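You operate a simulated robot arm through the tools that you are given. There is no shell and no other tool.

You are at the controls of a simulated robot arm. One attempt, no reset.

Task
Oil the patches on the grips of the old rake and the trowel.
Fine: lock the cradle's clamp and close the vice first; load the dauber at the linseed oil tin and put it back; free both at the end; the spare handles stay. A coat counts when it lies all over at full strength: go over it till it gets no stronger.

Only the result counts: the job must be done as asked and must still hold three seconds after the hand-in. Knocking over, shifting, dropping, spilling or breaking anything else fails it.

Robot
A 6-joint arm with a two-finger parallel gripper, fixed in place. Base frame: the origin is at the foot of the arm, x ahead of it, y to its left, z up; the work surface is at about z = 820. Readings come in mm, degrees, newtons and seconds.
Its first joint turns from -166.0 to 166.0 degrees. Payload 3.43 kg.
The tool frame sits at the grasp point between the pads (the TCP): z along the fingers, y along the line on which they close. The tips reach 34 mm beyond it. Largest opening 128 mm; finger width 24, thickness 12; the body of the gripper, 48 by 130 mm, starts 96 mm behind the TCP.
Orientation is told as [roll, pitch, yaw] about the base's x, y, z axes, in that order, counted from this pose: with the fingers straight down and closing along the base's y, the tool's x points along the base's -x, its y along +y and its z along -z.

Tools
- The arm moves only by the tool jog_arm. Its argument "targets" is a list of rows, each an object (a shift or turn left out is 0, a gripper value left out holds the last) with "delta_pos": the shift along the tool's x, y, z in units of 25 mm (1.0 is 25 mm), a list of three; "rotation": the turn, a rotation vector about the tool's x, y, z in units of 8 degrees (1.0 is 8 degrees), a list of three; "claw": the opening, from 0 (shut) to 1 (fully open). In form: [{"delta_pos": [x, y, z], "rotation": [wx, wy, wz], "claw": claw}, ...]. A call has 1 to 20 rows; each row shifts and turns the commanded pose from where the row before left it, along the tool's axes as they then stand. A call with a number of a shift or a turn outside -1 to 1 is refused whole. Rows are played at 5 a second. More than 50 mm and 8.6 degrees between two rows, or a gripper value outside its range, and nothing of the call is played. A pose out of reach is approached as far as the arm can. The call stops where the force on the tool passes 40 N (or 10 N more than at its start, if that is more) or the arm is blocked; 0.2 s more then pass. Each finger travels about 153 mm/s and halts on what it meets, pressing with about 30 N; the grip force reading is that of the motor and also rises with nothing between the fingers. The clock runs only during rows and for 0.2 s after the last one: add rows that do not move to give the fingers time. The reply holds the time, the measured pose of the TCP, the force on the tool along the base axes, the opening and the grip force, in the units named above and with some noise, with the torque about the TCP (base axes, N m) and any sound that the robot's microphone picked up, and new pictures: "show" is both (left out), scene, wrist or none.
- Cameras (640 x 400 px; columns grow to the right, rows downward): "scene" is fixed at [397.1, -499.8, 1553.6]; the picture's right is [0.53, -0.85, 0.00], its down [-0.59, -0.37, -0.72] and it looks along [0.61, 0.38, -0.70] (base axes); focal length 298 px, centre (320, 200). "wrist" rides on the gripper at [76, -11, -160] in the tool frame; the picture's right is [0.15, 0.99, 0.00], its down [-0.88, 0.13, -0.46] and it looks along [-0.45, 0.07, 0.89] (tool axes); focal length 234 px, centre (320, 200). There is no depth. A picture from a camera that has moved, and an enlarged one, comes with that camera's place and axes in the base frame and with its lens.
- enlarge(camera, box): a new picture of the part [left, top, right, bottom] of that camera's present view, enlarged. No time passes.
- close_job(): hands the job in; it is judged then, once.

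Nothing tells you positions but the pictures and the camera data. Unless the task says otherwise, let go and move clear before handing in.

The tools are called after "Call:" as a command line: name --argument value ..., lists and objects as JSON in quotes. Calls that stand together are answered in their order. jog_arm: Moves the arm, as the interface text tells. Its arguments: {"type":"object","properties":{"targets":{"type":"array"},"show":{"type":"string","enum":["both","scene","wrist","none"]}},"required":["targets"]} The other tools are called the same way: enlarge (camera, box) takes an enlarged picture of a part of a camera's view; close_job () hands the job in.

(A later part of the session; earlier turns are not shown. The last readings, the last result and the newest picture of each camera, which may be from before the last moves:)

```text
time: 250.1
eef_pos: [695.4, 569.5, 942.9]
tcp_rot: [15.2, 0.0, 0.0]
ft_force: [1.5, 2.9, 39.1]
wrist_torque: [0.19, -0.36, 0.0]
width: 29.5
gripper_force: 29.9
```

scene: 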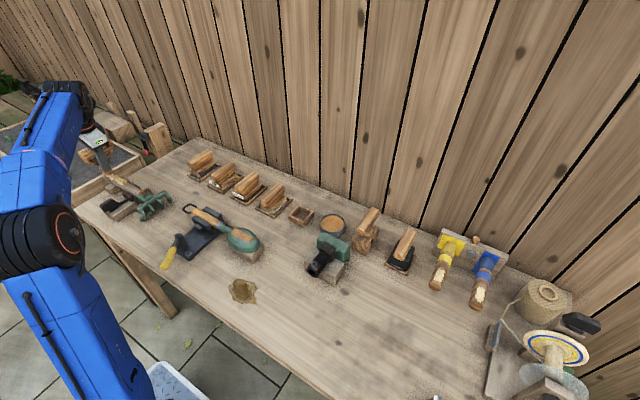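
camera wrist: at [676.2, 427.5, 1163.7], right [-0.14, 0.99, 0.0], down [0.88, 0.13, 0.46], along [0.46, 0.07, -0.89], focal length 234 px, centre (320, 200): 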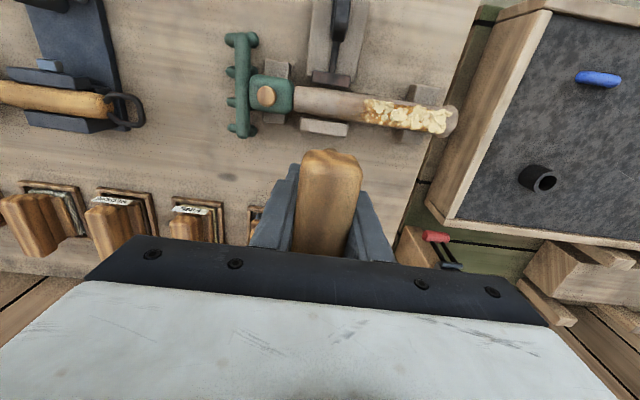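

Rim contact in the neck. Easing back 1 mm, then rubbing along the neck.

Call:
jog_arm --targets '[{"delta_pos": [0, 0.0104, -0.0386]}, {"delta_pos": [0, 0.1546, 0.0414]}, {"delta_pos": [0, 0.1546, 0.0414]}, {"delta_pos": [0, 0.1546, 0.0414]}, {"delta_pos": [0, -0.1546, -0.0414]}, {"delta_pos": [0, -0.1546, -0.0414]}, {"delta_pos": [0, -0.1546, -0.0414]}, {"delta_pos": [0, -0.1546, -0.0414]}, {"delta_pos": [0, -0.1546, -0.0414]}, {"delta_pos": [0, 0.1546, 0.0414]}, {"delta_pos": [0, 0.1546, 0.0414]}]' --show "scene"

Call:
enlarge --camera "scene" --box '[108, 164, 138, 188]'

```text
time: 252.5
eef_pos: [698.4, 568.8, 944.5]
tcp_rot: [15.0, -0.1, -0.1]
ft_force: [-6.2, -18.1, 38.3]
wrist_torque: [-1.27, 0.24, -0.09]
width: 29.7
gripper_force: 30.0
```

scene: 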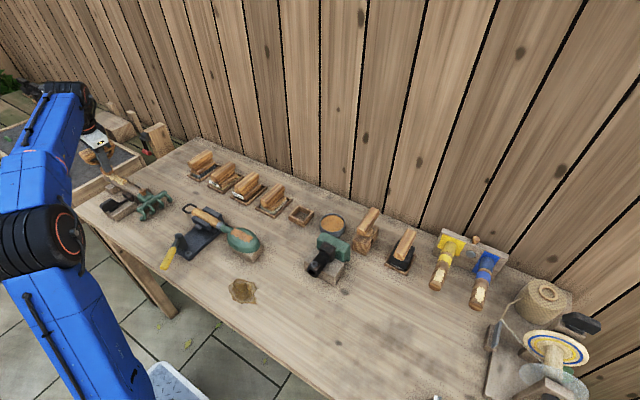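

```text
16.00 times, centred on (123, 176) of scene
camera zoom: at [397.1, -499.8, 1553.6], right [0.53, -0.85, 0.0], down [-0.59, -0.37, -0.72], along [0.61, 0.38, -0.7], focal length 4766 px, centre (3472, 584)
```

zoom: 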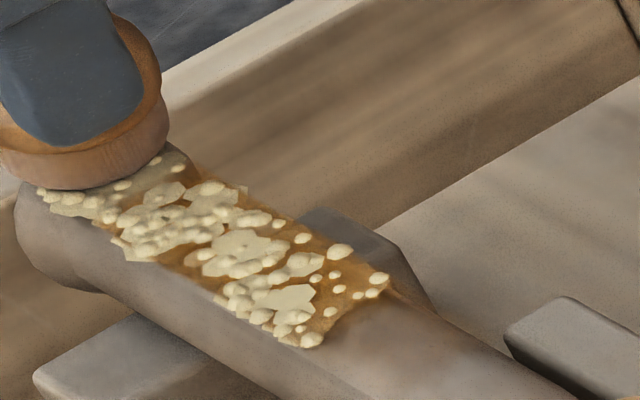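

Call:
jog_arm --targets '[{"delta_pos": [0, 0.08, -0.29]}, {"delta_pos": [0, 0.25, -0.9]}, {"delta_pos": [0, 0.25, -0.9]}, {"delta_pos": [0, 0.1, -0.4]}, {}]' --show "scene"

Call:
enlarge --camera "scene" --box '[108, 164, 138, 188]'

```text
time: 253.7
eef_pos: [697.5, 570.3, 1005.9]
tcp_rot: [14.9, 0.0, -0.2]
ft_force: [0.0, -0.7, -1.7]
wrist_torque: [0.01, 0.01, 0.01]
width: 29.5
gripper_force: 30.0
```

scene: 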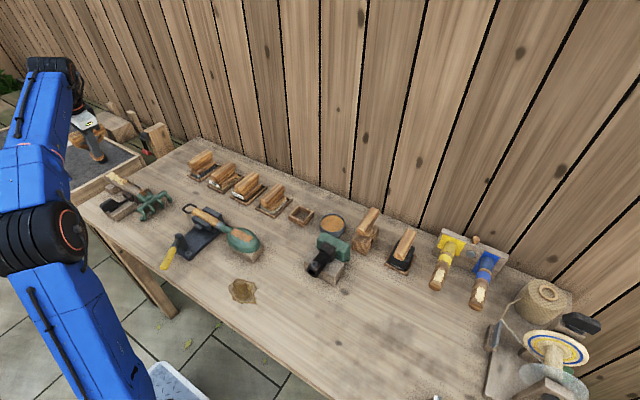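

```text
16.00 times, centred on (123, 176) of scene
camera zoom: at [397.1, -499.8, 1553.6], right [0.53, -0.85, 0.0], down [-0.59, -0.37, -0.72], along [0.61, 0.38, -0.7], focal length 4766 px, centre (3472, 584)
```

zoom: 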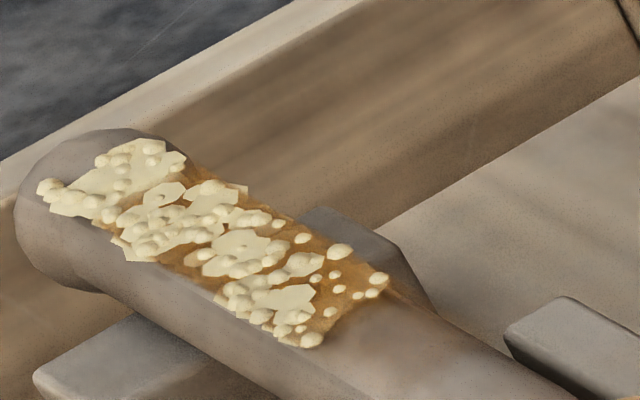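

Nothing changed at the far end: its taper slopes down ~7° before the knob. I'll match that slope with a −7.5° tilt so the pad lies flush on the tapered part, its edge just short of the knob.

Call:
jog_arm --targets '[{"rotation": [0.94, 0, 0]}, {"rotation": [0.94, 0, 0]}, {"rotation": [0.93, 0, 0]}, {}]' --show "none"

Call:
jog_arm --targets '[{"delta_pos": [0, 0.097, 0.74]}, {"delta_pos": [0, 0.097, 0.74]}, {"delta_pos": [0, 0.07, 0.55]}, {}]' --show "scene"

Call:
enlarge --camera "scene" --box '[95, 145, 145, 195]'

```text
time: 254.7
eef_pos: [698.2, 569.8, 1006.7]
tcp_rot: [-7.5, 0.0, 0.0]
ft_force: [0.4, 0.3, -1.0]
wrist_torque: [0.02, 0.04, -0.02]
width: 29.6
gripper_force: 30.2
```

```text
time: 255.7
eef_pos: [697.0, 569.0, 956.2]
tcp_rot: [-7.5, 0.0, 0.0]
ft_force: [0.3, -0.1, -1.2]
wrist_torque: [0.0, 0.03, -0.02]
width: 29.5
gripper_force: 30.2
```

scene: 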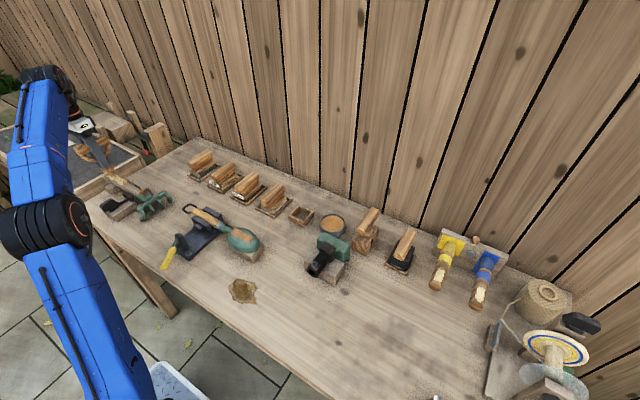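

```text
8.00 times, centred on (120, 170) of scene
camera zoom: at [397.1, -499.8, 1553.6], right [0.53, -0.85, 0.0], down [-0.59, -0.37, -0.72], along [0.61, 0.38, -0.7], focal length 2383 px, centre (1920, 440)
```

zoom: 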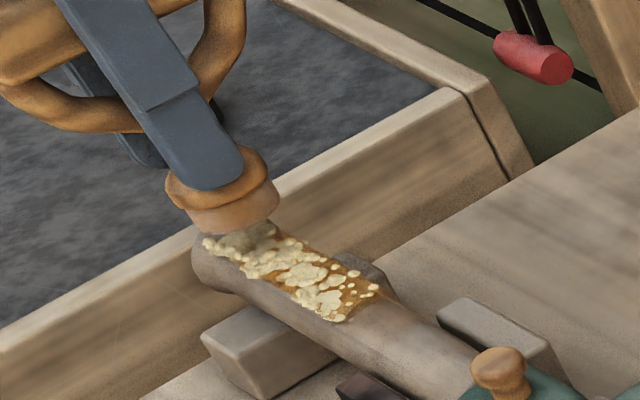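

Now lowering to contact with the matched tilt.

Call:
jog_arm --targets '[{"delta_pos": [0, 0.0208, 0.159]}, {"delta_pos": [0, 0.0208, 0.159]}, {"delta_pos": [0, 0.0104, 0.079]}, {}]' --show "none"

Call:
jog_arm --targets '[{"delta_pos": [0, 0.0052, 0.0397]}, {"delta_pos": [0, 0.0052, 0.0397]}, {}]' --show "none"

Call:
jog_arm --targets '[{"delta_pos": [0, 0.0052, 0.0397]}, {"delta_pos": [0, 0.0052, 0.0397]}, {}]' --show "none"

```text
time: 256.7
eef_pos: [696.4, 570.2, 944.2]
tcp_rot: [-7.5, 0.0, 0.0]
ft_force: [0.0, 0.3, -0.8]
wrist_torque: [0.02, 0.01, 0.04]
width: 29.5
gripper_force: 30.0
```

```text
time: 257.5
eef_pos: [697.4, 570.3, 943.3]
tcp_rot: [-7.4, 0.0, -0.1]
ft_force: [3.6, 0.8, 7.7]
wrist_torque: [0.16, -0.26, -0.05]
width: 29.7
gripper_force: 29.9
```

```text
time: 258.3
eef_pos: [697.2, 568.3, 942.1]
tcp_rot: [-7.3, 0.0, -0.1]
ft_force: [7.2, 2.8, 35.2]
wrist_torque: [0.41, -0.57, -0.04]
width: 29.6
gripper_force: 30.1
```

The pad's far edge touched the knob. I'll lift slightly, shift 6 mm back toward the shaft and lower again.

Call:
jog_arm --targets '[{"delta_pos": [0, -0.0156, -0.119]}, {"delta_pos": [0, -0.238, 0.0313]}, {"delta_pos": [0, 0.0104, 0.079]}, {}]' --show "none"

Call:
jog_arm --targets '[{"delta_pos": [0, 0.0052, 0.0397]}, {"delta_pos": [0, 0.0052, 0.0397]}, {}]' --show "none"

Call:
jog_arm --targets '[{"delta_pos": [0, 0.0052, 0.0397]}, {"delta_pos": [0, 0.0052, 0.0397]}, {}]' --show "none"

```text
time: 259.3
eef_pos: [696.3, 564.8, 943.2]
tcp_rot: [-7.5, 0.0, -0.1]
ft_force: [-6.0, 12.4, 28.0]
wrist_torque: [0.98, 0.24, 0.12]
width: 29.8
gripper_force: 30.1
```

```text
time: 259.9
eef_pos: [697.1, 564.0, 942.8]
tcp_rot: [-7.4, -0.2, -0.2]
ft_force: [-3.9, 1.3, 11.5]
wrist_torque: [0.2, 0.21, 0.03]
width: 29.7
gripper_force: 30.0
stopped in row 2: the force on the tool passed its limit at 42 N (the readings are from after the stop); the commanded pose is now the measured one
```

```text
time: 260.6
eef_pos: [696.7, 563.2, 942.9]
tcp_rot: [-7.0, -0.3, -0.1]
ft_force: [-2.7, 1.1, 8.5]
wrist_torque: [0.19, 0.08, 0.04]
width: 29.5
gripper_force: 30.1
stopped in row 3: the force on the tool passed its limit at 42 N (the readings are from after the stop); the commanded pose is now the measured one
```

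The collision surface is level there, so the far end is being touched after all. To learn how the coat behaves (and whether the pad still carries oil), I'll move on to the trowel's grip and come back to check the rake afterwards.

Call:
jog_arm --targets '[{"delta_pos": [0, -0.11, -0.86]}, {"delta_pos": [0, -0.11, -0.86]}, {"delta_pos": [0, -0.12, -0.9], "rotation": [-0.9, 0.03, 0]}, {}, {"delta_pos": [-0.2, -0.96, -0.2]}, {"delta_pos": [-0.2, -0.96, -0.2]}, {"delta_pos": [-0.2, -0.96, -0.2]}, {"delta_pos": [-0.2, -0.96, -0.2]}, {"delta_pos": [-0.2, -0.96, -0.2]}, {"delta_pos": [-0.2, -0.96, -0.2]}, {"delta_pos": [-0.2, -0.96, 0]}, {"delta_pos": [-0.2, -0.96, 0]}, {"delta_pos": [-0.2, -0.96, 0]}, {"delta_pos": [-0.2, -0.96, 0]}, {"delta_pos": [-0.2, -0.96, 0]}, {"delta_pos": [-0.2, -0.96, 0]}, {"delta_pos": [-0.2, -0.96, 0]}, {"delta_pos": [-0.2, -0.96, 0]}, {"delta_pos": [-0.2, -0.96, 0]}, {}]' --show "none"

Call:
jog_arm --targets '[{"delta_pos": [-0.2, -0.96, 0]}, {"delta_pos": [-0.2, -0.96, 0]}, {"delta_pos": [-0.2, -0.8, 0]}, {}]' --show "wrist"

Call:
enlarge --camera "wrist" --box '[160, 30, 410, 160]'

Call:
enlarge --camera "scene" --box '[108, 164, 143, 192]'

```text
time: 264.8
eef_pos: [772.3, 201.1, 1036.8]
tcp_rot: [0.0, -0.1, -0.1]
ft_force: [0.6, -0.6, -1.0]
wrist_torque: [0.0, 0.0, 0.02]
width: 29.5
gripper_force: 30.1
```

```text
time: 265.8
eef_pos: [785.8, 133.0, 1034.6]
tcp_rot: [0.1, 0.0, -0.1]
ft_force: [-0.7, -0.7, -0.9]
wrist_torque: [0.02, 0.04, -0.02]
width: 29.3
gripper_force: 30.3
camera wrist: at [711.6, 123.0, 1193.2], right [-0.14, 0.99, 0.0], down [0.88, 0.13, 0.46], along [0.45, 0.07, -0.89], focal length 234 px, centre (320, 200)
```

wrist: 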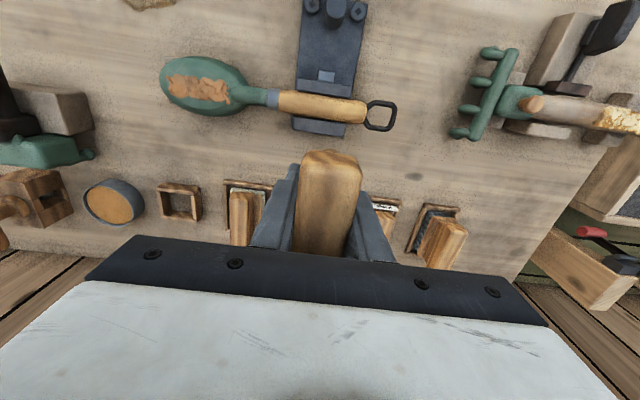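

```text
2.56 times, centred on (285, 95) of wrist
camera zoom: at [711.6, 123.0, 1193.2], right [-0.14, 0.99, 0.0], down [0.88, 0.13, 0.46], along [0.45, 0.07, -0.89], focal length 600 px, centre (410, 469)
```

zoom: 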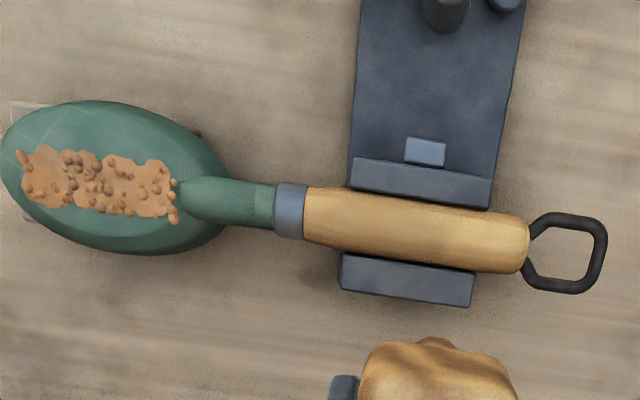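

```text
14.29 times, centred on (126, 178) of scene
camera zoom: at [397.1, -499.8, 1553.6], right [0.53, -0.85, 0.0], down [-0.59, -0.37, -0.72], along [0.61, 0.38, -0.7], focal length 4256 px, centre (3099, 514)
```

zoom: 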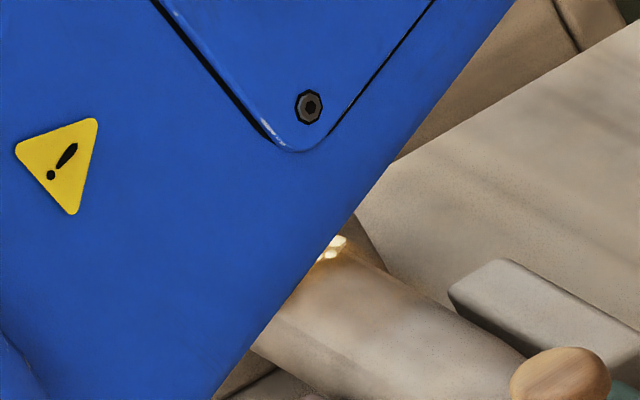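

The trowel's grip runs along y from about 80 to 184 at x ≈ 739, gripped by the jaws between y ≈ 93 and 164. I'll bring the pad over its middle and feel for contact.

Call:
jog_arm --targets '[{"delta_pos": [0.965, 0, 0.4]}, {"delta_pos": [0.965, 0, 0.8]}, {"delta_pos": [0, 0, 0.8]}, {"delta_pos": [0, 0, 0.4]}, {}]' --show "scene"

Call:
enlarge --camera "scene" --box '[165, 155, 265, 255]'

```text
time: 267.0
eef_pos: [739.9, 135.9, 975.3]
tcp_rot: [0.0, 0.0, 0.0]
ft_force: [0.0, -0.3, -1.1]
wrist_torque: [0.0, -0.01, 0.01]
width: 29.4
gripper_force: 30.1
```

scene: 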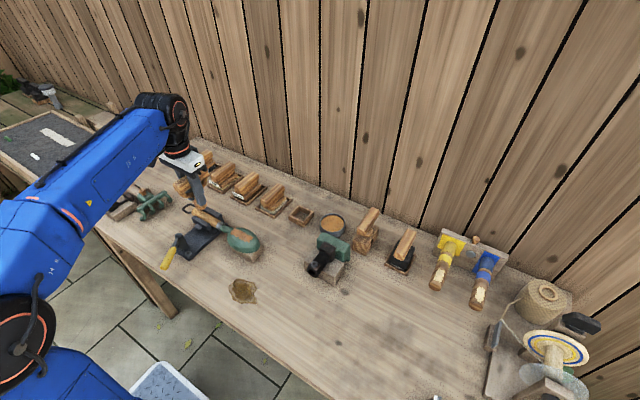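

```text
4.00 times, centred on (215, 205) of scene
camera zoom: at [397.1, -499.8, 1553.6], right [0.53, -0.85, 0.0], down [-0.59, -0.37, -0.72], along [0.61, 0.38, -0.7], focal length 1192 px, centre (740, 180)
```

zoom: 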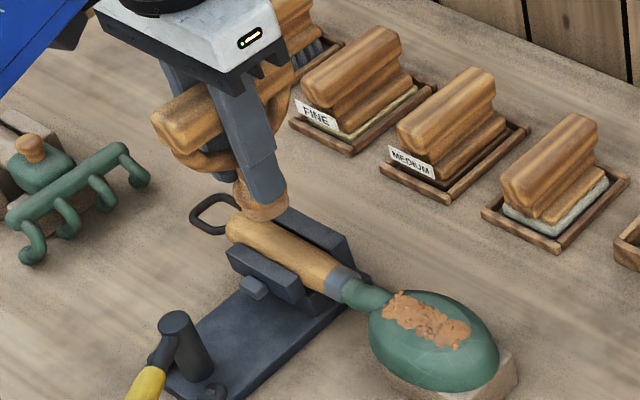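

Call:
jog_arm --targets '[{"delta_pos": [0, -0.16, 0.4]}, {"delta_pos": [0, 0, 0.24]}, {"delta_pos": [0, 0, 0.16]}, {}]' --show "scene"

Call:
enlarge --camera "scene" --box '[175, 180, 245, 240]'

```text
time: 268.0
eef_pos: [738.1, 131.6, 957.0]
tcp_rot: [0.1, 0.0, -0.1]
ft_force: [-0.8, 0.0, -1.0]
wrist_torque: [0.02, 0.01, 0.03]
width: 29.4
gripper_force: 30.1
```

scene: 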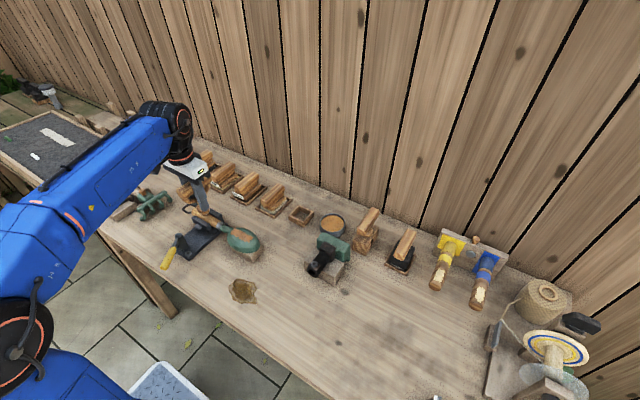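

```text
6.67 times, centred on (210, 210) of scene
camera zoom: at [397.1, -499.8, 1553.6], right [0.53, -0.85, 0.0], down [-0.59, -0.37, -0.72], along [0.61, 0.38, -0.7], focal length 1986 px, centre (1053, 133)
```

zoom: 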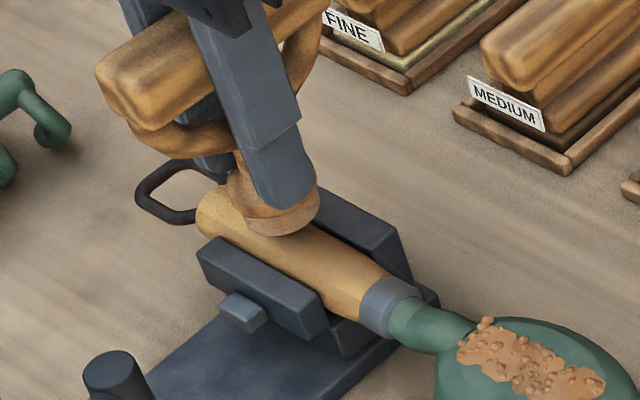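

Call:
jog_arm --targets '[{"delta_pos": [0, 0, 0.08]}, {"delta_pos": [0, 0, 0.08]}, {}]' --show "none"

Call:
jog_arm --targets '[{"delta_pos": [0, 0, 0.06]}, {"delta_pos": [0, 0, 0.06]}, {}]' --show "none"

Call:
jog_arm --targets '[{"delta_pos": [0, 0, 0.05]}, {}]' --show "none"

```text
time: 268.8
eef_pos: [736.9, 131.4, 951.9]
tcp_rot: [0.1, 0.0, -0.2]
ft_force: [-0.1, 0.2, -1.9]
wrist_torque: [0.01, 0.03, 0.02]
width: 29.5
gripper_force: 29.9
```

```text
time: 269.6
eef_pos: [738.2, 129.3, 949.8]
tcp_rot: [0.1, 0.0, -0.1]
ft_force: [-0.5, 0.0, -0.7]
wrist_torque: [0.03, 0.02, 0.04]
width: 29.7
gripper_force: 30.1
```

```text
time: 270.2
eef_pos: [737.1, 130.6, 948.1]
tcp_rot: [0.1, 0.0, -0.1]
ft_force: [0.4, -0.2, -0.1]
wrist_torque: [-0.01, -0.02, 0.03]
width: 29.3
gripper_force: 29.7
```

Call:
jog_arm --targets '[{"delta_pos": [0, 0, 0.05]}, {}]' --show "none"

Call:
jog_arm --targets '[{"delta_pos": [0, 0, 0.05]}, {}]' --show "none"

Call:
jog_arm --targets '[{"delta_pos": [0, 0, 0.05]}, {}]' --show "none"

```text
time: 270.8
eef_pos: [737.6, 130.2, 947.3]
tcp_rot: [0.2, 0.1, -0.1]
ft_force: [0.7, -0.5, -1.7]
wrist_torque: [-0.01, 0.0, 0.03]
width: 29.6
gripper_force: 29.6
```

```text
time: 271.4
eef_pos: [737.8, 131.3, 947.0]
tcp_rot: [0.1, 0.0, -0.2]
ft_force: [0.8, -1.4, 5.4]
wrist_torque: [-0.03, -0.11, -0.03]
width: 29.6
gripper_force: 30.2
```

```text
time: 272.0
eef_pos: [737.9, 132.1, 946.3]
tcp_rot: [0.2, -0.2, -0.1]
ft_force: [7.0, -2.3, 26.5]
wrist_torque: [0.0, -0.78, -0.03]
width: 29.8
gripper_force: 30.3
```

Contact at about z = 946.5. Easing slightly and stroking along the grip, then looking for a coat.

Call:
jog_arm --targets '[{"delta_pos": [0, 0, -0.02]}, {"delta_pos": [0, -0.2, 0]}, {"delta_pos": [0, -0.2, 0]}, {"delta_pos": [0, -0.2, 0]}, {"delta_pos": [0, -0.2, 0]}]' --show "none"

Call:
enlarge --camera "scene" --box '[185, 190, 235, 232]'

```text
time: 273.2
eef_pos: [736.3, 109.6, 945.0]
tcp_rot: [0.0, 0.1, 0.0]
ft_force: [-0.6, 12.9, 26.2]
wrist_torque: [0.74, -0.36, 0.15]
width: 29.6
gripper_force: 30.0
```

```text
9.52 times, centred on (210, 211) of scene
camera zoom: at [397.1, -499.8, 1553.6], right [0.53, -0.85, 0.0], down [-0.59, -0.37, -0.72], along [0.61, 0.38, -0.7], focal length 2837 px, centre (1368, 95)
```

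zoom: 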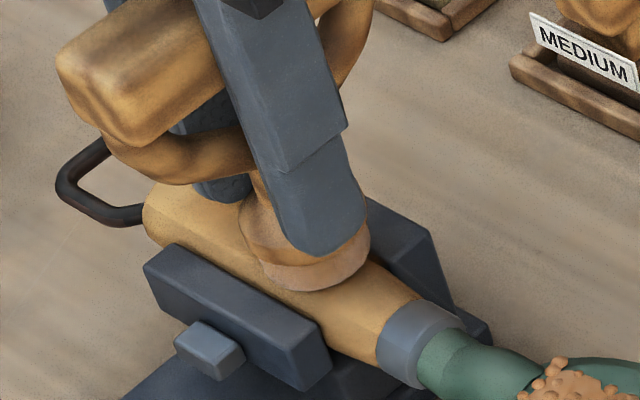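

Call:
jog_arm --targets '[{"delta_pos": [0, -0.2, 0]}, {"delta_pos": [0, -0.2, 0]}, {"delta_pos": [0, 0.2, 0]}, {"delta_pos": [0, 0.2, 0]}, {"delta_pos": [0, 0.2, 0]}, {"delta_pos": [0, 0.2, 0]}, {"delta_pos": [0, 0.2, 0]}, {"delta_pos": [0, 0.2, 0]}, {"delta_pos": [0, 0.2, 0]}, {"delta_pos": [0, 0.2, 0]}, {"delta_pos": [0, 0.2, 0]}]' --show "none"

Call:
enlarge --camera "scene" --box '[185, 190, 235, 232]'

Call:
jog_arm --targets '[{"delta_pos": [0, 0.2, 0]}, {"delta_pos": [0, 0.2, 0]}, {"delta_pos": [0, 0.2, 0]}, {"delta_pos": [0, 0.2, 0]}, {"delta_pos": [0, 0.2, 0]}, {"delta_pos": [0, 0.2, 0]}]' --show "none"

Call:
enlarge --camera "scene" --box '[185, 190, 235, 232]'

```text
time: 275.6
eef_pos: [737.7, 146.6, 946.7]
tcp_rot: [0.1, 0.0, -0.1]
ft_force: [0.2, -9.7, 19.3]
wrist_torque: [-0.34, -0.26, -0.09]
width: 29.5
gripper_force: 30.6
```

```text
9.52 times, centred on (210, 211) of scene
camera zoom: at [397.1, -499.8, 1553.6], right [0.53, -0.85, 0.0], down [-0.59, -0.37, -0.72], along [0.61, 0.38, -0.7], focal length 2837 px, centre (1368, 95)
```

zoom: 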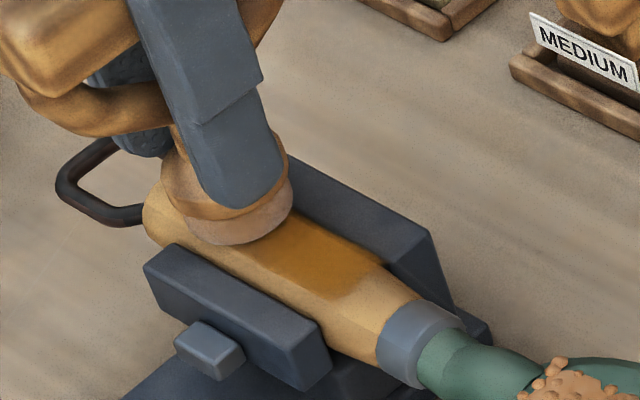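

```text
time: 277.0
eef_pos: [738.7, 174.9, 947.0]
tcp_rot: [0.1, -0.1, -0.1]
ft_force: [-0.1, -10.5, 21.8]
wrist_torque: [-0.52, -0.37, -0.19]
width: 29.6
gripper_force: 30.0
```

```text
9.52 times, centred on (210, 211) of scene
camera zoom: at [397.1, -499.8, 1553.6], right [0.53, -0.85, 0.0], down [-0.59, -0.37, -0.72], along [0.61, 0.38, -0.7], focal length 2837 px, centre (1368, 95)
```

zoom: 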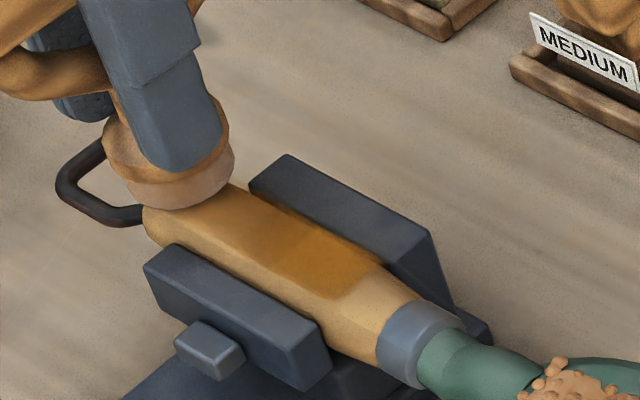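

The trowel's patch appears: a smooth amber zone with a clean edge near the ferrule, strongest where rubbed twice. Continuing the strokes back and forth.

Call:
jog_arm --targets '[{"delta_pos": [0, -0.2, 0]}, {"delta_pos": [0, -0.2, 0]}, {"delta_pos": [0, -0.2, 0]}, {"delta_pos": [0, -0.2, 0]}, {"delta_pos": [0, -0.2, 0]}, {"delta_pos": [0, -0.2, 0]}, {"delta_pos": [0, -0.2, 0]}, {"delta_pos": [0, -0.2, 0]}, {"delta_pos": [0, -0.2, 0]}, {"delta_pos": [0, -0.2, 0]}, {"delta_pos": [0, -0.2, 0]}, {"delta_pos": [0, -0.2, 0]}, {"delta_pos": [0, -0.2, 0]}, {"delta_pos": [0, -0.2, 0]}, {"delta_pos": [0, -0.2, 0]}, {"delta_pos": [0, -0.2, 0]}]' --show "none"

Call:
enlarge --camera "scene" --box '[185, 190, 235, 232]'

Call:
jog_arm --targets '[{"delta_pos": [0, 0.2, 0]}, {"delta_pos": [0, 0.2, 0]}, {"delta_pos": [0, 0.2, 0]}, {"delta_pos": [0, 0.2, 0]}, {"delta_pos": [0, 0.2, 0]}, {"delta_pos": [0, 0.2, 0]}, {"delta_pos": [0, 0.2, 0]}, {"delta_pos": [0, 0.2, 0]}, {"delta_pos": [0, 0.2, 0]}, {"delta_pos": [0, 0.2, 0]}, {"delta_pos": [0, 0.2, 0]}, {"delta_pos": [0, 0.2, 0]}, {"delta_pos": [0, 0.2, 0]}, {"delta_pos": [0, 0.2, 0]}, {"delta_pos": [0, 0.2, 0]}, {"delta_pos": [0, 0.2, 0]}, {"delta_pos": [0, 0.2, 0]}, {"delta_pos": [0, 0.2, 0]}]' --show "none"

Call:
enlarge --camera "scene" --box '[185, 190, 235, 232]'

```text
time: 278.7
eef_pos: [738.0, 140.5, 947.0]
tcp_rot: [0.2, -0.3, 0.0]
ft_force: [-3.4, 4.0, 10.4]
wrist_torque: [0.18, 0.09, 0.01]
width: 29.7
gripper_force: 30.3
stopped in row 8: the force on the tool passed its limit at 40 N (the readings are from after the stop); the commanded pose is now the measured one
```

```text
9.52 times, centred on (210, 211) of scene
camera zoom: at [397.1, -499.8, 1553.6], right [0.53, -0.85, 0.0], down [-0.59, -0.37, -0.72], along [0.61, 0.38, -0.7], focal length 2837 px, centre (1368, 95)
```

zoom: 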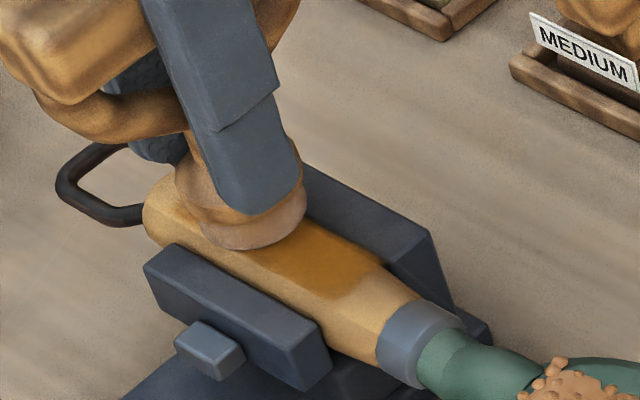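

```text
time: 280.7
eef_pos: [738.4, 184.9, 945.4]
tcp_rot: [0.2, -0.3, -0.1]
ft_force: [-1.8, -4.7, 11.9]
wrist_torque: [-0.31, 0.07, -0.04]
width: 29.4
gripper_force: 30.5
stopped in row 10: the force on the tool passed its limit at 40 N (the readings are from after the stop); the commanded pose is now the measured one
```

```text
9.52 times, centred on (210, 211) of scene
camera zoom: at [397.1, -499.8, 1553.6], right [0.53, -0.85, 0.0], down [-0.59, -0.37, -0.72], along [0.61, 0.38, -0.7], focal length 2837 px, centre (1368, 95)
```

zoom: 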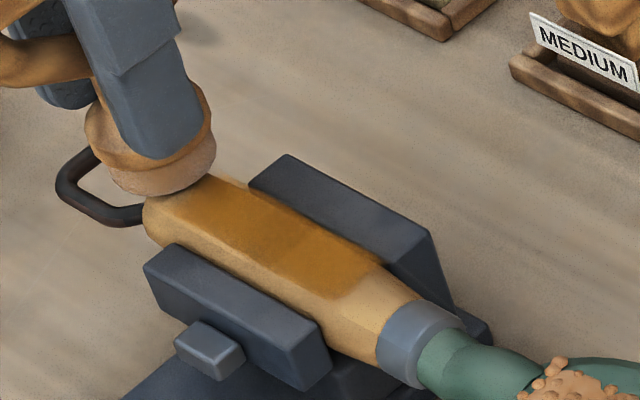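

The full zone is now visible: an 80 mm long amber rectangle from about y = 97 to 177. I'll follow the grip's curve with more passes until the colour no longer deepens.

Call:
jog_arm --targets '[{"delta_pos": [0, -0.2, -0.024]}, {"delta_pos": [0, -0.2, -0.024]}, {"delta_pos": [0, -0.2, 0]}, {"delta_pos": [0, -0.2, 0]}, {"delta_pos": [0, -0.2, 0]}, {"delta_pos": [0, -0.2, 0.004]}, {"delta_pos": [0, -0.2, 0.004]}, {"delta_pos": [0, -0.2, 0.004]}, {"delta_pos": [0, -0.2, 0.004]}, {"delta_pos": [0, -0.2, 0.004]}, {"delta_pos": [0, -0.2, 0.004]}, {"delta_pos": [0, -0.2, 0.011]}, {"delta_pos": [0, -0.2, 0.011]}, {"delta_pos": [0, -0.2, 0.011]}, {"delta_pos": [0, -0.2, 0.011]}, {"delta_pos": [0, -0.2, 0.008]}, {"delta_pos": [0, -0.2, 0.008]}, {"delta_pos": [0, -0.2, 0.008]}]' --show "none"

Call:
enlarge --camera "scene" --box '[185, 190, 235, 232]'

```text
time: 284.4
eef_pos: [737.0, 102.1, 945.7]
tcp_rot: [0.2, -0.3, -0.1]
ft_force: [-2.7, 4.9, 11.1]
wrist_torque: [0.17, 0.12, 0.01]
width: 29.6
gripper_force: 29.7
stopped in row 18: the force on the tool passed its limit at 41 N (the readings are from after the stop); the commanded pose is now the measured one
```

```text
9.52 times, centred on (210, 211) of scene
camera zoom: at [397.1, -499.8, 1553.6], right [0.53, -0.85, 0.0], down [-0.59, -0.37, -0.72], along [0.61, 0.38, -0.7], focal length 2837 px, centre (1368, 95)
```

zoom: 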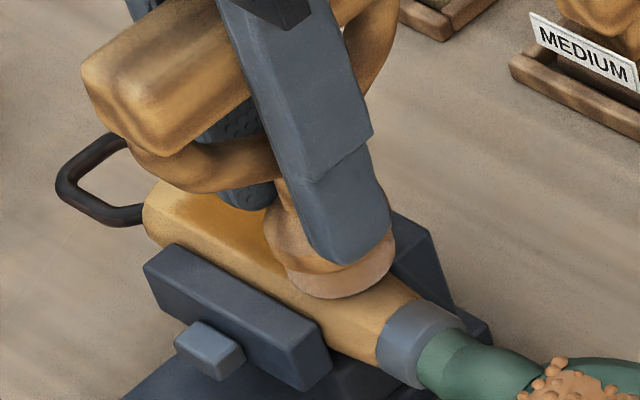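

Call:
jog_arm --targets '[{"delta_pos": [0, 0.2, -0.004]}, {"delta_pos": [0, 0.2, -0.004]}, {"delta_pos": [0, 0.2, -0.009]}, {"delta_pos": [0, 0.2, -0.009]}, {"delta_pos": [0, 0.2, -0.009]}, {"delta_pos": [0, 0.2, -0.009]}, {"delta_pos": [0, 0.2, -0.003]}, {"delta_pos": [0, 0.2, -0.003]}, {"delta_pos": [0, 0.2, -0.003]}, {"delta_pos": [0, 0.2, -0.003]}, {"delta_pos": [0, 0.2, -0.003]}, {"delta_pos": [0, 0.2, -0.003]}, {"delta_pos": [0, 0.2, 0]}, {"delta_pos": [0, 0.2, 0]}, {"delta_pos": [0, 0.2, 0]}, {"delta_pos": [0, 0.2, 0.02]}, {"delta_pos": [0, 0.2, 0.02]}]' --show "none"

Call:
enlarge --camera "scene" --box '[185, 190, 235, 232]'

```text
time: 288.0
eef_pos: [738.5, 184.8, 946.1]
tcp_rot: [0.2, -0.2, -0.2]
ft_force: [1.1, -9.7, 17.7]
wrist_torque: [-0.62, -0.16, -0.03]
width: 29.4
gripper_force: 29.5
```

```text
9.52 times, centred on (210, 211) of scene
camera zoom: at [397.1, -499.8, 1553.6], right [0.53, -0.85, 0.0], down [-0.59, -0.37, -0.72], along [0.61, 0.38, -0.7], focal length 2837 px, centre (1368, 95)
```

zoom: 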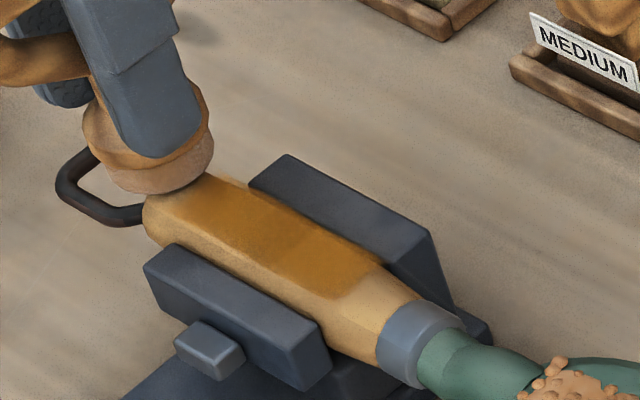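

The amber is now nearly uniform over the whole zone. Two more passes to be certain it gets no stronger.

Call:
jog_arm --targets '[{"delta_pos": [0, -0.2, -0.02]}, {"delta_pos": [0, -0.2, -0.02]}, {"delta_pos": [0, -0.2, 0]}, {"delta_pos": [0, -0.2, 0]}, {"delta_pos": [0, -0.2, 0]}, {"delta_pos": [0, -0.2, 0.003]}, {"delta_pos": [0, -0.2, 0.003]}, {"delta_pos": [0, -0.2, 0.003]}, {"delta_pos": [0, -0.2, 0.003]}, {"delta_pos": [0, -0.2, 0.003]}, {"delta_pos": [0, -0.2, 0.003]}, {"delta_pos": [0, -0.2, 0.009]}, {"delta_pos": [0, -0.2, 0.009]}, {"delta_pos": [0, -0.2, 0.009]}, {"delta_pos": [0, -0.2, 0.009]}, {"delta_pos": [0, -0.2, 0.004]}, {"delta_pos": [0, -0.2, 0.004]}]' --show "none"

Call:
jog_arm --targets '[{"delta_pos": [0, 0.2, -0.004]}, {"delta_pos": [0, 0.2, -0.004]}, {"delta_pos": [0, 0.2, -0.009]}, {"delta_pos": [0, 0.2, -0.009]}, {"delta_pos": [0, 0.2, -0.009]}, {"delta_pos": [0, 0.2, -0.009]}, {"delta_pos": [0, 0.2, -0.003]}, {"delta_pos": [0, 0.2, -0.003]}, {"delta_pos": [0, 0.2, -0.003]}, {"delta_pos": [0, 0.2, -0.003]}, {"delta_pos": [0, 0.2, -0.003]}, {"delta_pos": [0, 0.2, -0.003]}, {"delta_pos": [0, 0.2, 0]}, {"delta_pos": [0, 0.2, 0]}, {"delta_pos": [0, 0.2, 0]}, {"delta_pos": [0, 0.2, 0.02]}, {"delta_pos": [0, 0.2, 0.02]}]' --show "none"

Call:
enlarge --camera "scene" --box '[185, 190, 235, 232]'

```text
time: 291.6
eef_pos: [738.2, 103.6, 946.4]
tcp_rot: [0.4, -0.4, -0.1]
ft_force: [1.8, 6.1, 15.1]
wrist_torque: [0.4, -0.12, 0.06]
width: 29.3
gripper_force: 29.8
```

```text
time: 295.2
eef_pos: [741.0, 187.9, 947.0]
tcp_rot: [0.2, -0.3, -0.2]
ft_force: [-0.3, -5.7, 10.9]
wrist_torque: [-0.36, 0.01, 0.0]
width: 29.5
gripper_force: 29.9
```

```text
9.52 times, centred on (210, 211) of scene
camera zoom: at [397.1, -499.8, 1553.6], right [0.53, -0.85, 0.0], down [-0.59, -0.37, -0.72], along [0.61, 0.38, -0.7], focal length 2837 px, centre (1368, 95)
```

zoom: 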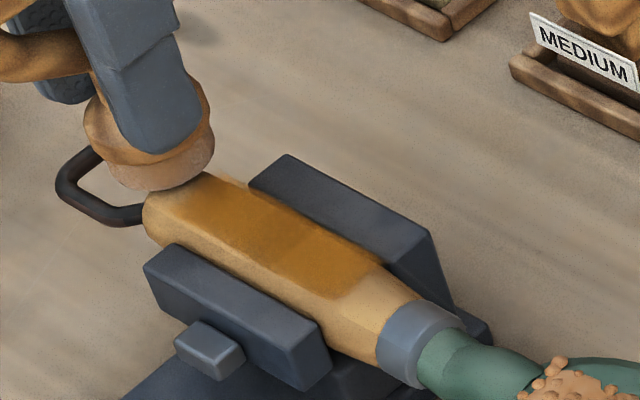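

The colour no longer deepens. I'll lift off and inspect the trowel's coat from above.

Call:
jog_arm --targets '[{"delta_pos": [0, 0, -0.8]}, {"delta_pos": [0, 0, -1]}, {"delta_pos": [-0.6, -0.7, -1]}, {"delta_pos": [-0.6, -0.7, -0.6]}, {"delta_pos": [-0.6, -0.7, 0]}, {}]' --show "wrist"

Call:
enlarge --camera "wrist" --box '[260, 70, 410, 160]'

Call:
enlarge --camera "scene" --box '[185, 190, 235, 232]'

```text
time: 296.6
eef_pos: [781.5, 134.5, 1032.4]
tcp_rot: [0.2, -0.2, -0.1]
ft_force: [0.3, -0.1, -0.8]
wrist_torque: [-0.03, 0.03, -0.01]
width: 29.5
gripper_force: 30.0
camera wrist: at [706.1, 123.2, 1190.0], right [-0.14, 0.99, 0.0], down [0.88, 0.13, 0.46], along [0.45, 0.07, -0.89], focal length 234 px, centre (320, 200)
```

wrist: 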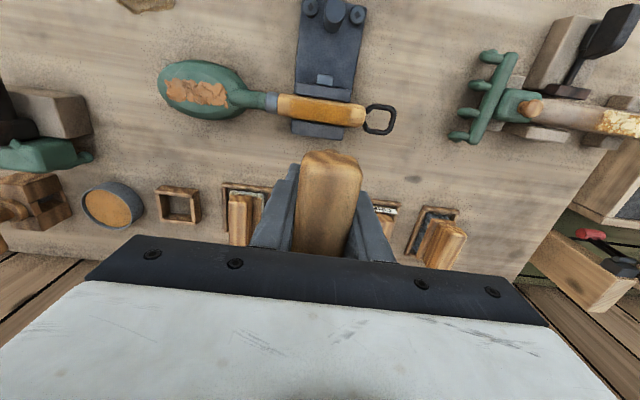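

```text
4.27 times, centred on (335, 115) of wrist
camera zoom: at [706.1, 123.2, 1190.0], right [-0.14, 0.99, 0.0], down [0.88, 0.13, 0.46], along [0.45, 0.07, -0.89], focal length 999 px, centre (256, 563)
```

zoom: 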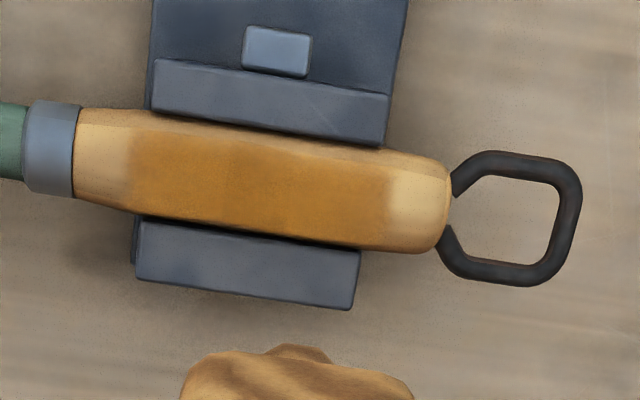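

```text
9.52 times, centred on (210, 211) of scene
camera zoom: at [397.1, -499.8, 1553.6], right [0.53, -0.85, 0.0], down [-0.59, -0.37, -0.72], along [0.61, 0.38, -0.7], focal length 2837 px, centre (1368, 95)
```

zoom: 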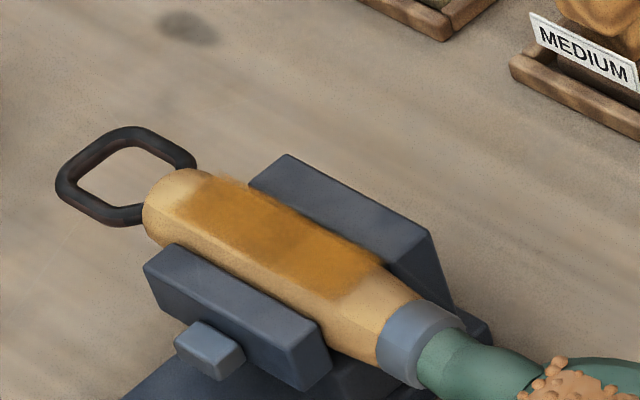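

The trowel's grip shows a complete, even amber rectangle (y ≈ 93–168). The rake's film has the same size, so its zone was y ≈ 481–560; it needs a few more wet passes to be at full strength. Reloading at the tin first.

Call:
jog_arm --targets '[{"delta_pos": [-0.46, -0.953, 0]}, {"delta_pos": [-0.46, -0.953, 0]}, {"delta_pos": [-0.46, -0.953, 0]}, {"delta_pos": [-0.46, -0.953, 0]}, {"delta_pos": [-0.46, -0.953, 0]}, {"delta_pos": [-0.46, -0.953, 0]}, {"delta_pos": [-0.46, -0.953, 0]}, {"delta_pos": [-0.46, -0.953, 0]}, {"delta_pos": [-0.46, -0.953, 0]}, {"delta_pos": [-0.46, -0.953, 0]}, {"delta_pos": [-0.46, -0.953, 0]}, {"delta_pos": [-0.46, -0.953, 0]}, {"delta_pos": [-0.46, -0.953, 0]}, {"delta_pos": [-0.46, -0.953, 0]}, {}]' --show "none"

Call:
jog_arm --targets '[{"delta_pos": [0, 0, 1]}, {"delta_pos": [0, 0, 1]}, {"delta_pos": [0, 0, 1]}, {"delta_pos": [0, 0, 0.8]}, {}]' --show "scene"

Call:
enlarge --camera "scene" --box '[310, 185, 360, 245]'

```text
time: 299.8
eef_pos: [944.4, -202.2, 1029.2]
tcp_rot: [0.2, -0.2, -0.1]
ft_force: [-0.3, -0.4, -1.6]
wrist_torque: [0.02, -0.02, -0.03]
width: 29.5
gripper_force: 30.6
```

```text
time: 301.0
eef_pos: [944.2, -199.3, 936.7]
tcp_rot: [0.2, -0.2, -0.2]
ft_force: [-0.3, 0.4, -1.0]
wrist_torque: [-0.06, -0.01, -0.02]
width: 29.6
gripper_force: 30.0
```

scene: 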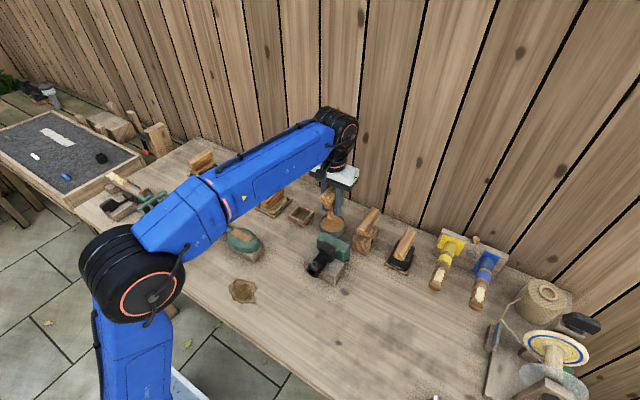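

```text
6.67 times, centred on (335, 215) of scene
camera zoom: at [397.1, -499.8, 1553.6], right [0.53, -0.85, 0.0], down [-0.59, -0.37, -0.72], along [0.61, 0.38, -0.7], focal length 1986 px, centre (220, 100)
```

zoom: 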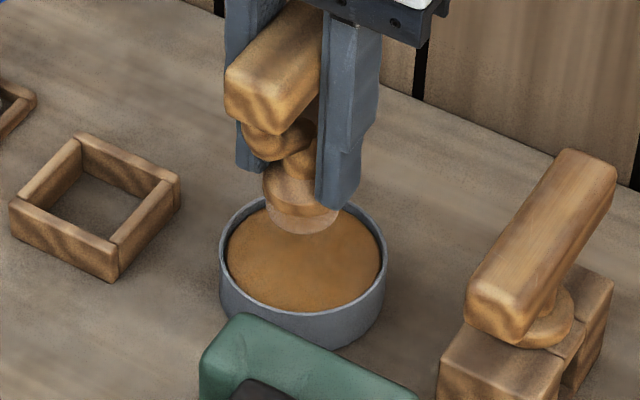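

Call:
jog_arm --targets '[{"delta_pos": [0.04, 0, 0.5]}, {"delta_pos": [0, 0, 0.4]}, {"delta_pos": [0, 0, 0.12]}, {}]' --show "none"

Call:
jog_arm --targets '[{"delta_pos": [0, 0, 0.05]}, {}]' --show "none"

Call:
jog_arm --targets '[{"delta_pos": [0, 0, 0.05]}, {}]' --show "none"

Call:
jog_arm --targets '[{"delta_pos": [0, 0, 0.04]}, {}]' --show "none"

```text
time: 302.0
eef_pos: [942.6, -198.8, 911.9]
tcp_rot: [0.1, -0.3, -0.1]
ft_force: [0.3, -0.2, -1.6]
wrist_torque: [0.01, 0.01, 0.0]
width: 29.4
gripper_force: 29.9
```

```text
time: 302.6
eef_pos: [943.2, -198.6, 909.2]
tcp_rot: [0.1, -0.2, -0.1]
ft_force: [-0.9, 0.7, -1.0]
wrist_torque: [-0.02, 0.01, -0.02]
width: 29.5
gripper_force: 30.0
```

```text
time: 303.2
eef_pos: [943.4, -199.6, 906.9]
tcp_rot: [0.3, -0.2, 0.0]
ft_force: [-0.1, 0.3, -0.7]
wrist_torque: [-0.02, 0.02, -0.01]
width: 29.5
gripper_force: 30.2
```

```text
time: 303.8
eef_pos: [942.6, -198.7, 907.7]
tcp_rot: [0.3, -0.2, -0.1]
ft_force: [-0.4, 0.2, -0.6]
wrist_torque: [0.02, 0.02, 0.0]
width: 29.4
gripper_force: 29.5
```

Call:
jog_arm --targets '[{"delta_pos": [0, 0, 0.04]}, {}]' --show "none"

Call:
jog_arm --targets '[{"delta_pos": [0, 0, 0.04]}, {}]' --show "none"

Call:
jog_arm --targets '[{"delta_pos": [0, 0, 0.04]}, {}]' --show "none"

```text
time: 304.4
eef_pos: [943.2, -198.6, 906.7]
tcp_rot: [0.2, -0.3, 0.1]
ft_force: [-0.4, 1.3, 3.2]
wrist_torque: [0.04, 0.01, -0.02]
width: 29.4
gripper_force: 29.7
```

```text
time: 305.0
eef_pos: [941.9, -198.3, 906.6]
tcp_rot: [0.2, -0.4, -0.1]
ft_force: [5.3, 1.7, 22.5]
wrist_torque: [0.03, -0.4, 0.04]
width: 29.7
gripper_force: 30.1
```

```text
time: 305.6
eef_pos: [941.8, -199.5, 905.4]
tcp_rot: [0.2, -0.5, -0.1]
ft_force: [3.9, 1.8, 35.3]
wrist_torque: [0.0, -0.35, 0.03]
width: 29.5
gripper_force: 30.0
```

Loaded: holding a second, then carrying to the rake again.

Call:
jog_arm --targets '[{"delta_pos": [0, 0, -0.04]}, {}, {}, {}, {}, {}, {}, {"delta_pos": [0, 0, -0.7]}, {"delta_pos": [0, 0, -1]}, {"delta_pos": [0, 0, -1]}, {"delta_pos": [0, 0, -1]}, {"delta_pos": [0, 0, -1]}, {"delta_pos": [0, 0, -0.7]}, {"delta_pos": [0.338, 0.964, 0]}, {"delta_pos": [0.338, 0.964, 0]}, {"delta_pos": [0.338, 0.964, 0]}, {"delta_pos": [0.338, 0.964, 0]}, {"delta_pos": [0.338, 0.964, 0]}, {"delta_pos": [0.338, 0.964, 0]}]' --show "none"

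Call:
jog_arm --targets '[{"delta_pos": [0.338, 0.964, 0]}, {"delta_pos": [0.338, 0.964, 0]}, {"delta_pos": [0.338, 0.964, 0]}, {"delta_pos": [0.338, 0.964, 0]}, {"delta_pos": [0.338, 0.964, 0]}, {"delta_pos": [0.338, 0.964, 0]}, {"delta_pos": [0.338, 0.964, 0]}, {"delta_pos": [0.338, 0.964, 0]}, {"delta_pos": [0.338, 0.964, 0]}, {"delta_pos": [0.338, 0.964, 0]}, {"delta_pos": [0.338, 0.964, 0]}, {"delta_pos": [0.338, 0.964, 0]}, {"delta_pos": [0.338, 0.964, 0]}, {"delta_pos": [0.338, 0.964, 0]}, {"delta_pos": [0.338, 0.964, 0]}, {"delta_pos": [0.338, 0.964, 0]}, {"delta_pos": [0.338, 0.964, 0]}, {"delta_pos": [0.338, 0.964, 0]}, {"delta_pos": [0.338, 0.964, 0]}, {}]' --show "none"

Call:
jog_arm --targets '[{"delta_pos": [0.338, 0.964, 0]}, {"delta_pos": [0.338, 0.964, 0]}, {"delta_pos": [0.338, 0.964, 0]}, {"delta_pos": [0.338, 0.964, 0]}, {}, {}]' --show "both"

Call:
enlarge --camera "scene" --box '[108, 164, 143, 192]'

Call:
enlarge --camera "wrist" --box '[260, 80, 420, 180]'

```text
time: 309.6
eef_pos: [893.1, -56.6, 1036.2]
tcp_rot: [0.2, -0.1, -0.2]
ft_force: [0.6, 0.0, -1.3]
wrist_torque: [0.03, 0.04, 0.01]
width: 29.7
gripper_force: 30.0
```

```text
time: 313.8
eef_pos: [728.0, 403.8, 1041.9]
tcp_rot: [0.3, -0.2, 0.0]
ft_force: [-0.4, 0.2, -1.6]
wrist_torque: [0.01, 0.01, 0.01]
width: 29.4
gripper_force: 30.2
```

```text
time: 315.2
eef_pos: [696.3, 499.5, 1039.7]
tcp_rot: [0.3, -0.2, -0.1]
ft_force: [0.3, -0.3, -0.8]
wrist_torque: [0.02, 0.05, -0.02]
width: 29.1
gripper_force: 30.2
camera wrist: at [620.3, 488.0, 1198.2], right [-0.14, 0.99, 0.0], down [0.88, 0.13, 0.46], along [0.45, 0.07, -0.89], focal length 234 px, centre (320, 200)
```

scene: 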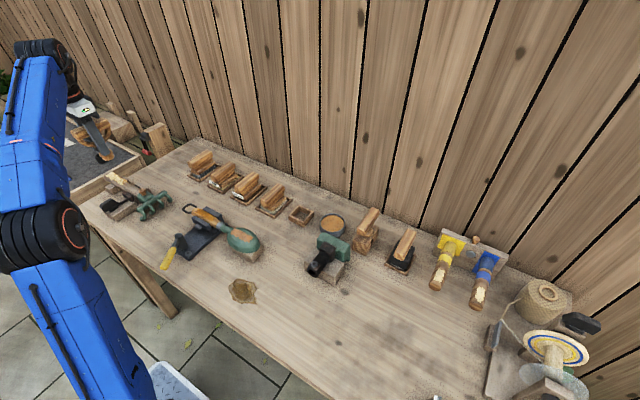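
wrist: 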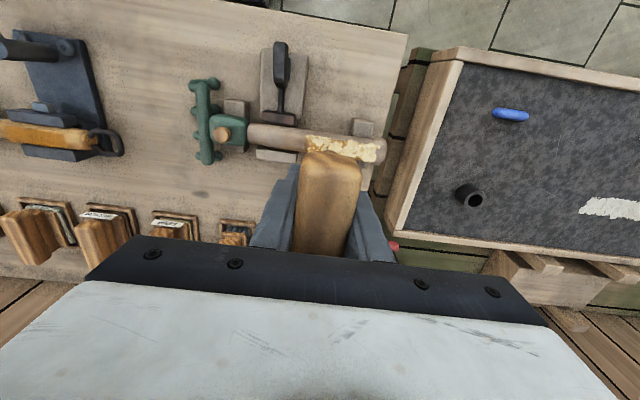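

```text
14.29 times, centred on (126, 178) of scene
camera zoom: at [397.1, -499.8, 1553.6], right [0.53, -0.85, 0.0], down [-0.59, -0.37, -0.72], along [0.61, 0.38, -0.7], focal length 4256 px, centre (3099, 514)
```

zoom: 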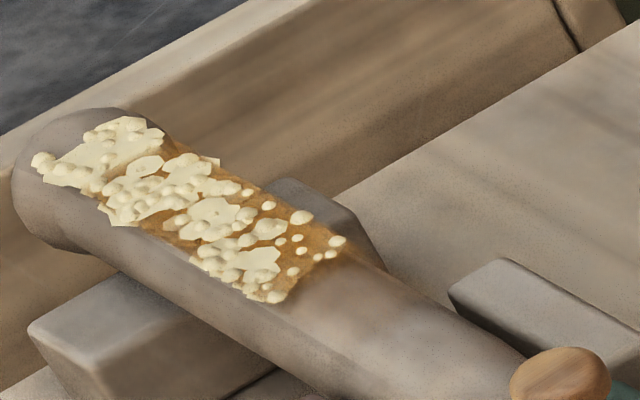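

```text
4.00 times, centred on (340, 130) of wrist
camera zoom: at [620.3, 488.0, 1198.2], right [-0.14, 0.99, 0.0], down [0.88, 0.13, 0.46], along [0.45, 0.07, -0.89], focal length 937 px, centre (240, 480)
```

zoom: 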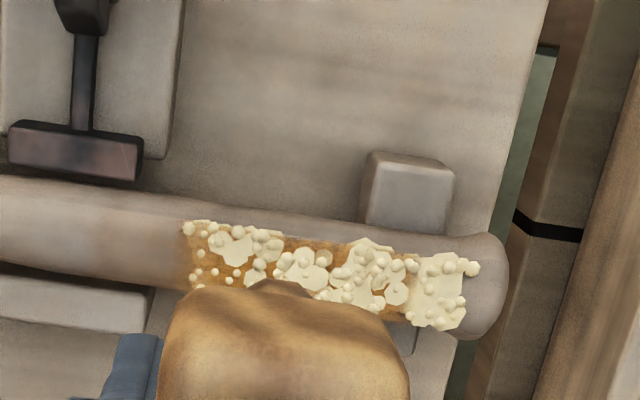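

The rake's film measures y ≈ 481–559 (78 mm), the same length as the trowel's zone, so its extent is complete. Now more wet passes over it for full strength.

Call:
jog_arm --targets '[{"delta_pos": [-0.04, 0, 0.9]}, {"delta_pos": [0, 0, 0.9]}, {"delta_pos": [0, 0, 0.9]}, {"delta_pos": [0, 0, 0.6]}, {"delta_pos": [0, 0, 0.3]}, {}]' --show "none"

Call:
jog_arm --targets '[{"delta_pos": [0, 0, 0.08]}, {"delta_pos": [0, 0, 0.06]}, {}]' --show "none"

Call:
jog_arm --targets '[{"delta_pos": [0, 0, 0.05]}, {}]' --show "none"

```text
time: 316.6
eef_pos: [699.7, 499.9, 950.3]
tcp_rot: [0.2, -0.2, -0.1]
ft_force: [-0.6, -1.0, -1.1]
wrist_torque: [0.02, -0.02, 0.01]
width: 29.5
gripper_force: 30.1
```

```text
time: 317.4
eef_pos: [699.9, 499.9, 947.2]
tcp_rot: [0.2, -0.2, -0.1]
ft_force: [-0.6, -0.5, -1.1]
wrist_torque: [0.0, 0.03, 0.0]
width: 29.3
gripper_force: 29.7
```

```text
time: 318.0
eef_pos: [699.2, 499.7, 945.5]
tcp_rot: [0.2, -0.2, 0.0]
ft_force: [0.1, -0.5, -1.4]
wrist_torque: [-0.02, 0.01, -0.01]
width: 29.7
gripper_force: 30.1
```

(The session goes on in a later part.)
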